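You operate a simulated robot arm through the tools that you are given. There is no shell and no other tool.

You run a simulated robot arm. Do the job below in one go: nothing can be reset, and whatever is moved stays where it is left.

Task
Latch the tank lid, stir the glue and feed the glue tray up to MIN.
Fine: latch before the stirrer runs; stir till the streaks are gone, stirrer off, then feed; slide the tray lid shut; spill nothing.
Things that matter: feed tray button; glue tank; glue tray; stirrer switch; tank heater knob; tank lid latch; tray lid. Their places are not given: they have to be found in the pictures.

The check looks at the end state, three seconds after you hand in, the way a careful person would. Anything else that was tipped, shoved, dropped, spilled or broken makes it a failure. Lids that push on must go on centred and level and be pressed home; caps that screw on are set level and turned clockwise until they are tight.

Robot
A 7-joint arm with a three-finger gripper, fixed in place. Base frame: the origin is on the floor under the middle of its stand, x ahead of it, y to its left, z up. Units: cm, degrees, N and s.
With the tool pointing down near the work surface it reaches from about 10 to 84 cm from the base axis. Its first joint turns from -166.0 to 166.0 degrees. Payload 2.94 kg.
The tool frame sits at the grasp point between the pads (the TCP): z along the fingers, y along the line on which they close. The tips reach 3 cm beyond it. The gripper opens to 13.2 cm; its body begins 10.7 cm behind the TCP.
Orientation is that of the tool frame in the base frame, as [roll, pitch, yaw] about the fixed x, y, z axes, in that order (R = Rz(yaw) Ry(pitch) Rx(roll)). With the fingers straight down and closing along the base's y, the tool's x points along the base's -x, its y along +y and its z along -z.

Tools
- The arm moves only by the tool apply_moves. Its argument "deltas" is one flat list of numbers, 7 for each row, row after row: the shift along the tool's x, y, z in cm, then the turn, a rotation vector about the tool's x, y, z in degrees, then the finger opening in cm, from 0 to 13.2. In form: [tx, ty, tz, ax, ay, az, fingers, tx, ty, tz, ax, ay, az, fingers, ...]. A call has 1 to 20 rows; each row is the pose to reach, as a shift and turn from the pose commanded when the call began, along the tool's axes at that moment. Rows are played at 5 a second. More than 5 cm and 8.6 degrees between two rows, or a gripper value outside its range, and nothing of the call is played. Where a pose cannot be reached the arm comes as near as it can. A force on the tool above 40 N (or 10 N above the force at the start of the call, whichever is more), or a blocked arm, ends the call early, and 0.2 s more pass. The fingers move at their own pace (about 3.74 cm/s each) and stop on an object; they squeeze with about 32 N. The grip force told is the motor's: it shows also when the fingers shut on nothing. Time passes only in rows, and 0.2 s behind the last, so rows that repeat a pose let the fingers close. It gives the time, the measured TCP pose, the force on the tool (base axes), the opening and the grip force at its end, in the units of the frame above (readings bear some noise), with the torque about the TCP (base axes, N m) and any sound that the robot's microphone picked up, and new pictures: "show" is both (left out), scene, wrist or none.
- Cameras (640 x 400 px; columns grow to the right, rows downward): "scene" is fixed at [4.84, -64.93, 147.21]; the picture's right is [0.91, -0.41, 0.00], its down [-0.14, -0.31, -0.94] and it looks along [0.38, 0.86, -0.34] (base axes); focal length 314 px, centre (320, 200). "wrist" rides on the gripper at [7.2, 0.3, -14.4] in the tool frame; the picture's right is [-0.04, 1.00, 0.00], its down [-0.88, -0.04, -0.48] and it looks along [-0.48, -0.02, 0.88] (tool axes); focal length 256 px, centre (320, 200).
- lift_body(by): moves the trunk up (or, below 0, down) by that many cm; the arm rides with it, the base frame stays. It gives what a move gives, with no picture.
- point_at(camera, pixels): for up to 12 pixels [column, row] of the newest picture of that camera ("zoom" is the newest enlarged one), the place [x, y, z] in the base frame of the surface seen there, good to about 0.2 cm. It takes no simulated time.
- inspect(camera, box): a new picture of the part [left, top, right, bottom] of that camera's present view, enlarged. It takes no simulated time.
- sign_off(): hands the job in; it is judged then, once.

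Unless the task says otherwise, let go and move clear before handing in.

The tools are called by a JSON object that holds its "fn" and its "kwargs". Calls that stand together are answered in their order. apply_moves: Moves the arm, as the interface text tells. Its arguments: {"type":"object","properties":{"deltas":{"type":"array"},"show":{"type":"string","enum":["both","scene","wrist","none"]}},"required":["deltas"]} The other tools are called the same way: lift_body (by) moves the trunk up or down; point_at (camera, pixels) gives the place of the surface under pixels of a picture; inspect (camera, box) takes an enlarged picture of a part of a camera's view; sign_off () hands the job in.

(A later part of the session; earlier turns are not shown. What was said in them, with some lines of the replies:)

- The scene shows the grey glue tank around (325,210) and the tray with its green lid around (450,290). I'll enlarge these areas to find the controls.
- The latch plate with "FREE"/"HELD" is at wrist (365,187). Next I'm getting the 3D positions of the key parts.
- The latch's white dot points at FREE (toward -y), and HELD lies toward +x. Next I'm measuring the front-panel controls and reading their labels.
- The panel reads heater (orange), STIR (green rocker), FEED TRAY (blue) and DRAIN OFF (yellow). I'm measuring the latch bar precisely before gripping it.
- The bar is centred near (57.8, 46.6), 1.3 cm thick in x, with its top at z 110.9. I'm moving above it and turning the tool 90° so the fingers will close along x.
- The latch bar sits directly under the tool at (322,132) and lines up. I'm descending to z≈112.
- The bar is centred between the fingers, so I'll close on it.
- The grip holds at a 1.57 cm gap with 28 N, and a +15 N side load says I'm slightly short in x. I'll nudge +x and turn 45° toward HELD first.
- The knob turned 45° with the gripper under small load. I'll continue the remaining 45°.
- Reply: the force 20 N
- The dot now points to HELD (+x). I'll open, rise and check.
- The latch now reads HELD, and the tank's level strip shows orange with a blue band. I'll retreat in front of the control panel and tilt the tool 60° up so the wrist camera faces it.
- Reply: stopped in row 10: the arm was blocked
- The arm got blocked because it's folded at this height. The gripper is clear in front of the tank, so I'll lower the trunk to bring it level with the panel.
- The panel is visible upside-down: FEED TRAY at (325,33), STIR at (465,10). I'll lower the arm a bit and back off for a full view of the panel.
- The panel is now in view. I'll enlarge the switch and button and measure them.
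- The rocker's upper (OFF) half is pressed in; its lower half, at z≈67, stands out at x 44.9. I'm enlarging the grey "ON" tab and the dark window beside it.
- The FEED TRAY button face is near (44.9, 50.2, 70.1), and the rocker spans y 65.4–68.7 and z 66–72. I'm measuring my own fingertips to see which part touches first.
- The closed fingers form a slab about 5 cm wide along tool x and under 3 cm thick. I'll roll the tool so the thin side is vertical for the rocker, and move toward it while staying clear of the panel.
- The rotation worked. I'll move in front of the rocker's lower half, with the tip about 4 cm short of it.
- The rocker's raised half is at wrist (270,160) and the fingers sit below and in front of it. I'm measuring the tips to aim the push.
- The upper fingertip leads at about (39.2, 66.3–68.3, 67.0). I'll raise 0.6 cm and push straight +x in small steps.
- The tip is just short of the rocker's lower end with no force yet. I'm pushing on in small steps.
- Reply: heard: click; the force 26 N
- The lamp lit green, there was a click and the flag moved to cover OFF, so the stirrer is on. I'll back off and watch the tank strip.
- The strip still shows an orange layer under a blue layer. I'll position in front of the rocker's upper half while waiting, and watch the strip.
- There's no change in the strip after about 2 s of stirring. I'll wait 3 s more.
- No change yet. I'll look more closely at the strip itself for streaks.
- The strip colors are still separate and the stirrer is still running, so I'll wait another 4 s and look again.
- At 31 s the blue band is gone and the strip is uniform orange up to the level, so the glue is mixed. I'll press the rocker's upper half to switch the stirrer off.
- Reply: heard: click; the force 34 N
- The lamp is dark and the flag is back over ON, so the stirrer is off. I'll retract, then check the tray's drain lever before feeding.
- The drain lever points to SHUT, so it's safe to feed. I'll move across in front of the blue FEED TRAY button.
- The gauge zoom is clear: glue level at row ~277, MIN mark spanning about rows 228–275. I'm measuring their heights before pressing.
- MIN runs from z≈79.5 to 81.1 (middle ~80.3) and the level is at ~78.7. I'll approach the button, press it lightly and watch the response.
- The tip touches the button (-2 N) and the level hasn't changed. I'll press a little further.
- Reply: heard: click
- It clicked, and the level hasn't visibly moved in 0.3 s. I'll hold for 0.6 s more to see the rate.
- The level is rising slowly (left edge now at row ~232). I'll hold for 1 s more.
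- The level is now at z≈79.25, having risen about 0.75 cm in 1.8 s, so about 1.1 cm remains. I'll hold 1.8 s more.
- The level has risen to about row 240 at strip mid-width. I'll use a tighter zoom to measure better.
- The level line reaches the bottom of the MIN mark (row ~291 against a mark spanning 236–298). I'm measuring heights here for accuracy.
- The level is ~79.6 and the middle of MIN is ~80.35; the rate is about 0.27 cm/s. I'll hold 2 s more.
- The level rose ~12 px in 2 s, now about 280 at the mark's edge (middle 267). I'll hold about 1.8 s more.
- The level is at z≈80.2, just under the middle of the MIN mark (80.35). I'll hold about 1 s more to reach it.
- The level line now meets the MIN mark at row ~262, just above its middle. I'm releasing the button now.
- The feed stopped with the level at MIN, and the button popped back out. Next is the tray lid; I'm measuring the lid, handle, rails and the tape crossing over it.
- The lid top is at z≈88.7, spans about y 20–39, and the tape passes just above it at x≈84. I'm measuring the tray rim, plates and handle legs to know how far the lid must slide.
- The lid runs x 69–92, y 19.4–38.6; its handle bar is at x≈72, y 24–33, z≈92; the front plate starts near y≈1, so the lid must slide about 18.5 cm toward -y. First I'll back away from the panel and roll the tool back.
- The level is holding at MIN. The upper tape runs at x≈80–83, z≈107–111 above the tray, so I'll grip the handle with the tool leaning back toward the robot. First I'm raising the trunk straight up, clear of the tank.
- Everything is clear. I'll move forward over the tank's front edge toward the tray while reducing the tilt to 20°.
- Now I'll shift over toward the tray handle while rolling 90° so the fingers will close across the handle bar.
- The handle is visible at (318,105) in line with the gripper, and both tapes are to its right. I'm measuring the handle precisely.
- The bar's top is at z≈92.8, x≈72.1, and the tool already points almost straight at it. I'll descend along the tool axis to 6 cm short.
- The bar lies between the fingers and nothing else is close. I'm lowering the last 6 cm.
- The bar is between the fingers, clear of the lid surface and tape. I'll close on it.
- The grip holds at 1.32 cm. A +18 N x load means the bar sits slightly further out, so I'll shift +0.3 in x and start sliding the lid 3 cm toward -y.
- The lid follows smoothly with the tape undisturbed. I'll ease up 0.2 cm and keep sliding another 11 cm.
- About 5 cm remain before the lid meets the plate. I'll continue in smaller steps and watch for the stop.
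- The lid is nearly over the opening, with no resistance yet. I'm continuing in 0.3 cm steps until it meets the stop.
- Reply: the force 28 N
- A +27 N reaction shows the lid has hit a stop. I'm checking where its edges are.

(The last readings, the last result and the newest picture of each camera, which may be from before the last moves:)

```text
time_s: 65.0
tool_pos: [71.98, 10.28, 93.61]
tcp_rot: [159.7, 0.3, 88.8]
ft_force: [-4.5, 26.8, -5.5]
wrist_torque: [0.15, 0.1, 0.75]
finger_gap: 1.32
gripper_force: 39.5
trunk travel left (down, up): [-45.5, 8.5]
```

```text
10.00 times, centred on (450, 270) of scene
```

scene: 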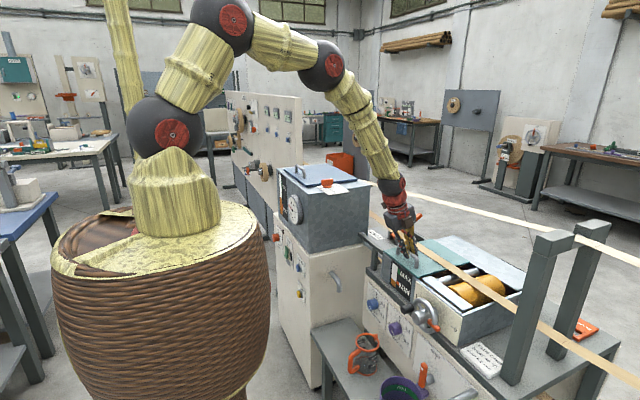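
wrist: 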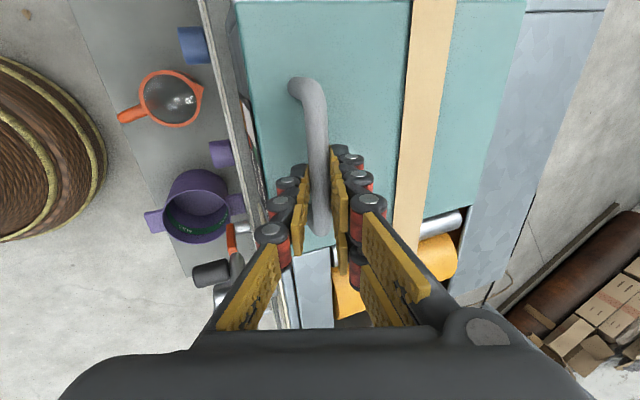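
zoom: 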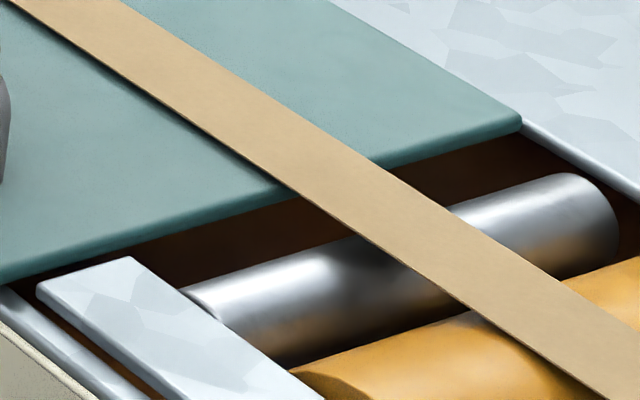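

The lid now spans y 1.5–20.2, flush with the tray's left wall and against its stop, so it's shut. I'll open the fingers and withdraw along the tool axis.

{"fn": "apply_moves", "kwargs": {"deltas": [0.2, 0, 0, 0, 0, 0, 3.2, 0.2, 0, 0, 0, 0, 0, 3.2, 0.2, 0, 0, 0, 0, 0, 3.2, 0.2, 0, -2, 0, 0, 0, 3.2, 0.2, 0, -5, 0, 0, 0, 3.2, 0.2, 0, -9, 0, 0, 0, 3.2, 0.2, 0, -13, 0, 0, 0, 3.2, 0.2, 0, -17, 0, 0, 0, 3.2, 0.2, 0, -21, 0, 0, 0, 3.2]}}

{"fn": "inspect", "kwargs": {"camera": "scene", "box": [360, 200, 520, 310]}}

{"fn": "inspect", "kwargs": {"camera": "wrist", "box": [150, 0, 550, 250]}}

{"fn": "inspect", "kwargs": {"camera": "scene", "box": [388, 264, 412, 292]}}

```text
time_s: 67.0
tool_pos: [64.59, 10.35, 113.31]
tcp_rot: [159.8, 0.2, 88.9]
ft_force: [-0.7, -0.6, 0.3]
wrist_torque: [0.0, -0.05, 0.02]
finger_gap: 3.19
gripper_force: 0.1
trunk travel left (down, up): [-45.5, 8.5]
```

scene: 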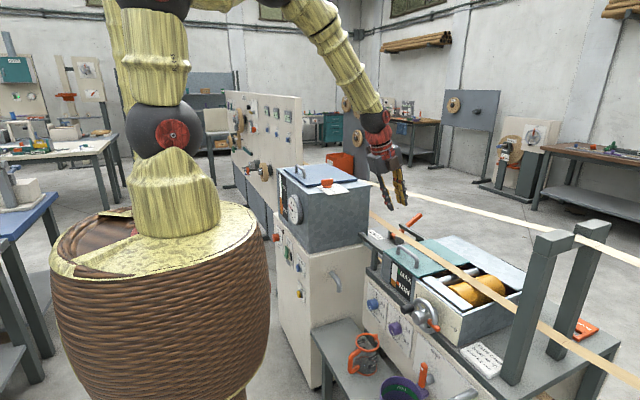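
wrist: 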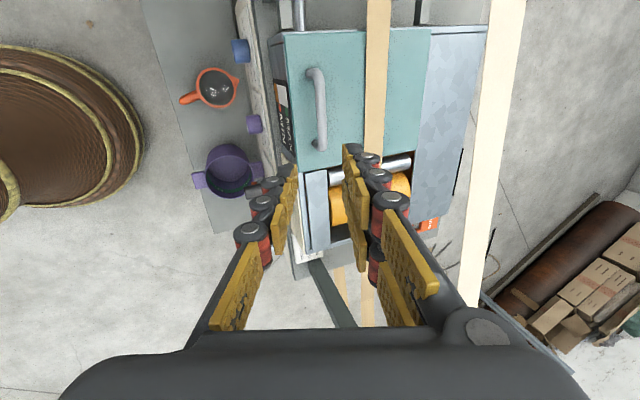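

```text
3.64 times, centred on (440, 255) of scene
```

zoom: 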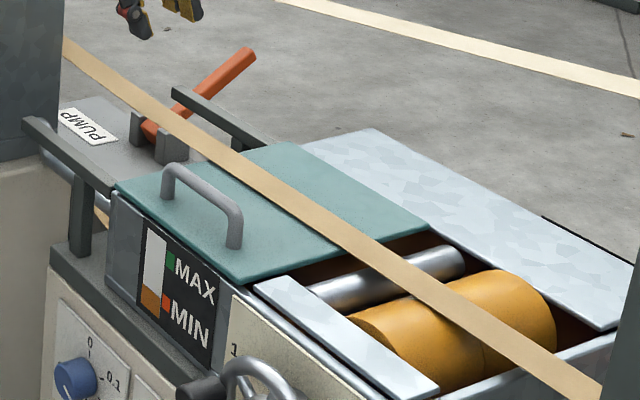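

```text
1.60 times, centred on (350, 125) of wrist
```

zoom: 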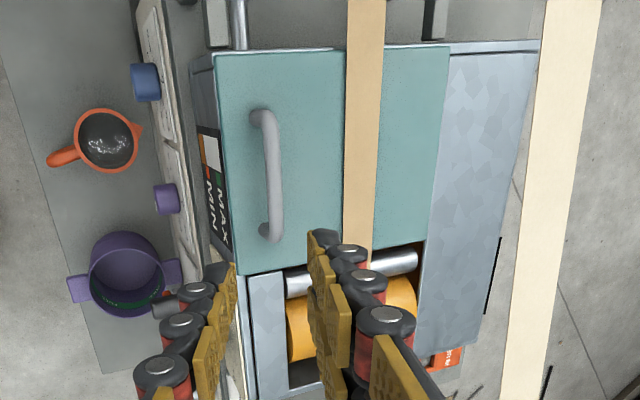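

```text
14.29 times, centred on (400, 278) of scene
```

zoom: 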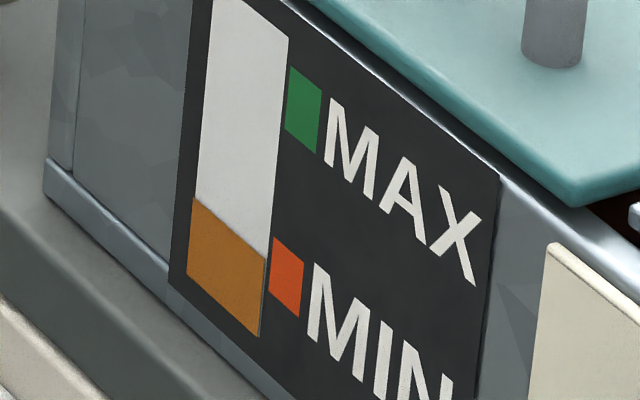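

The lid is shut, the handle is free, the tape is untouched and the level holds at MIN. I'll do a final check of the latch, tank strip and panel before handing in.

{"fn": "inspect", "kwargs": {"camera": "scene", "box": [265, 155, 385, 230]}}

{"fn": "inspect", "kwargs": {"camera": "scene", "box": [265, 220, 345, 300]}}

{"fn": "inspect", "kwargs": {"camera": "scene", "box": [300, 230, 540, 400]}}

```text
5.33 times, centred on (325, 192) of scene
```

zoom: 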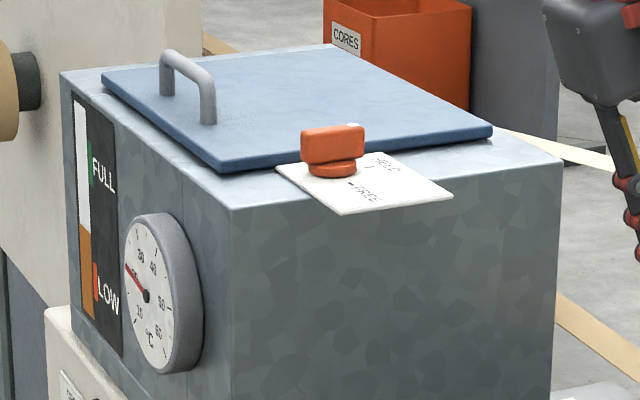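

```text
5.00 times, centred on (305, 260) of scene
```

zoom: 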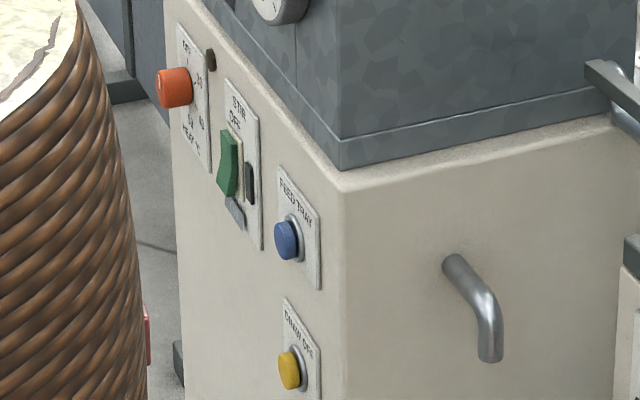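

```text
2.35 times, centred on (420, 315) of scene
```

zoom: 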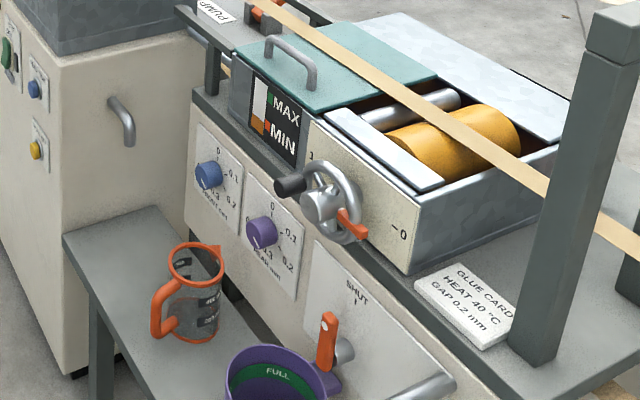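

The pictures confirm the end state. The latch is on HELD, the strip is uniform orange, the stirrer is off (lamp dark) and the feed button is out. The tray is at MIN with its lid shut, nothing spilled or shifted, and the arm is clear, so I'm handing in.

{"fn": "sign_off", "kwargs": {}}

```text
The job is handed in.
```

The tank lid is latched, the glue is stirred, and the tray is fed to MIN with its lid slid shut. I've handed the job in, but I haven't seen the result of the check.

- **Latch:** it was turned from FREE to HELD before the stirrer ran.
- **Stirring:** the stirrer ran for about 10 seconds. The blue band in the tank's level strip disappeared and the strip was all orange. I then switched the stirrer off, and its lamp is dark.
- **Feed:** I held the FEED TRAY button until the level sat at about the middle of the MIN mark. The button sprang back when released, and the level has held since.
- **Tray lid:** it was slid against its stop and is flush with the tray's left wall. The tape running over it wasn't touched.
- **Everything else:** I saw no spills and nothing out of place. The drain lever stayed on SHUT.

I left the heater knob at OFF. The glue card on the bench says to heat to 40 °C and the tank dial reads about 20 °C, but heating wasn't part of the task.
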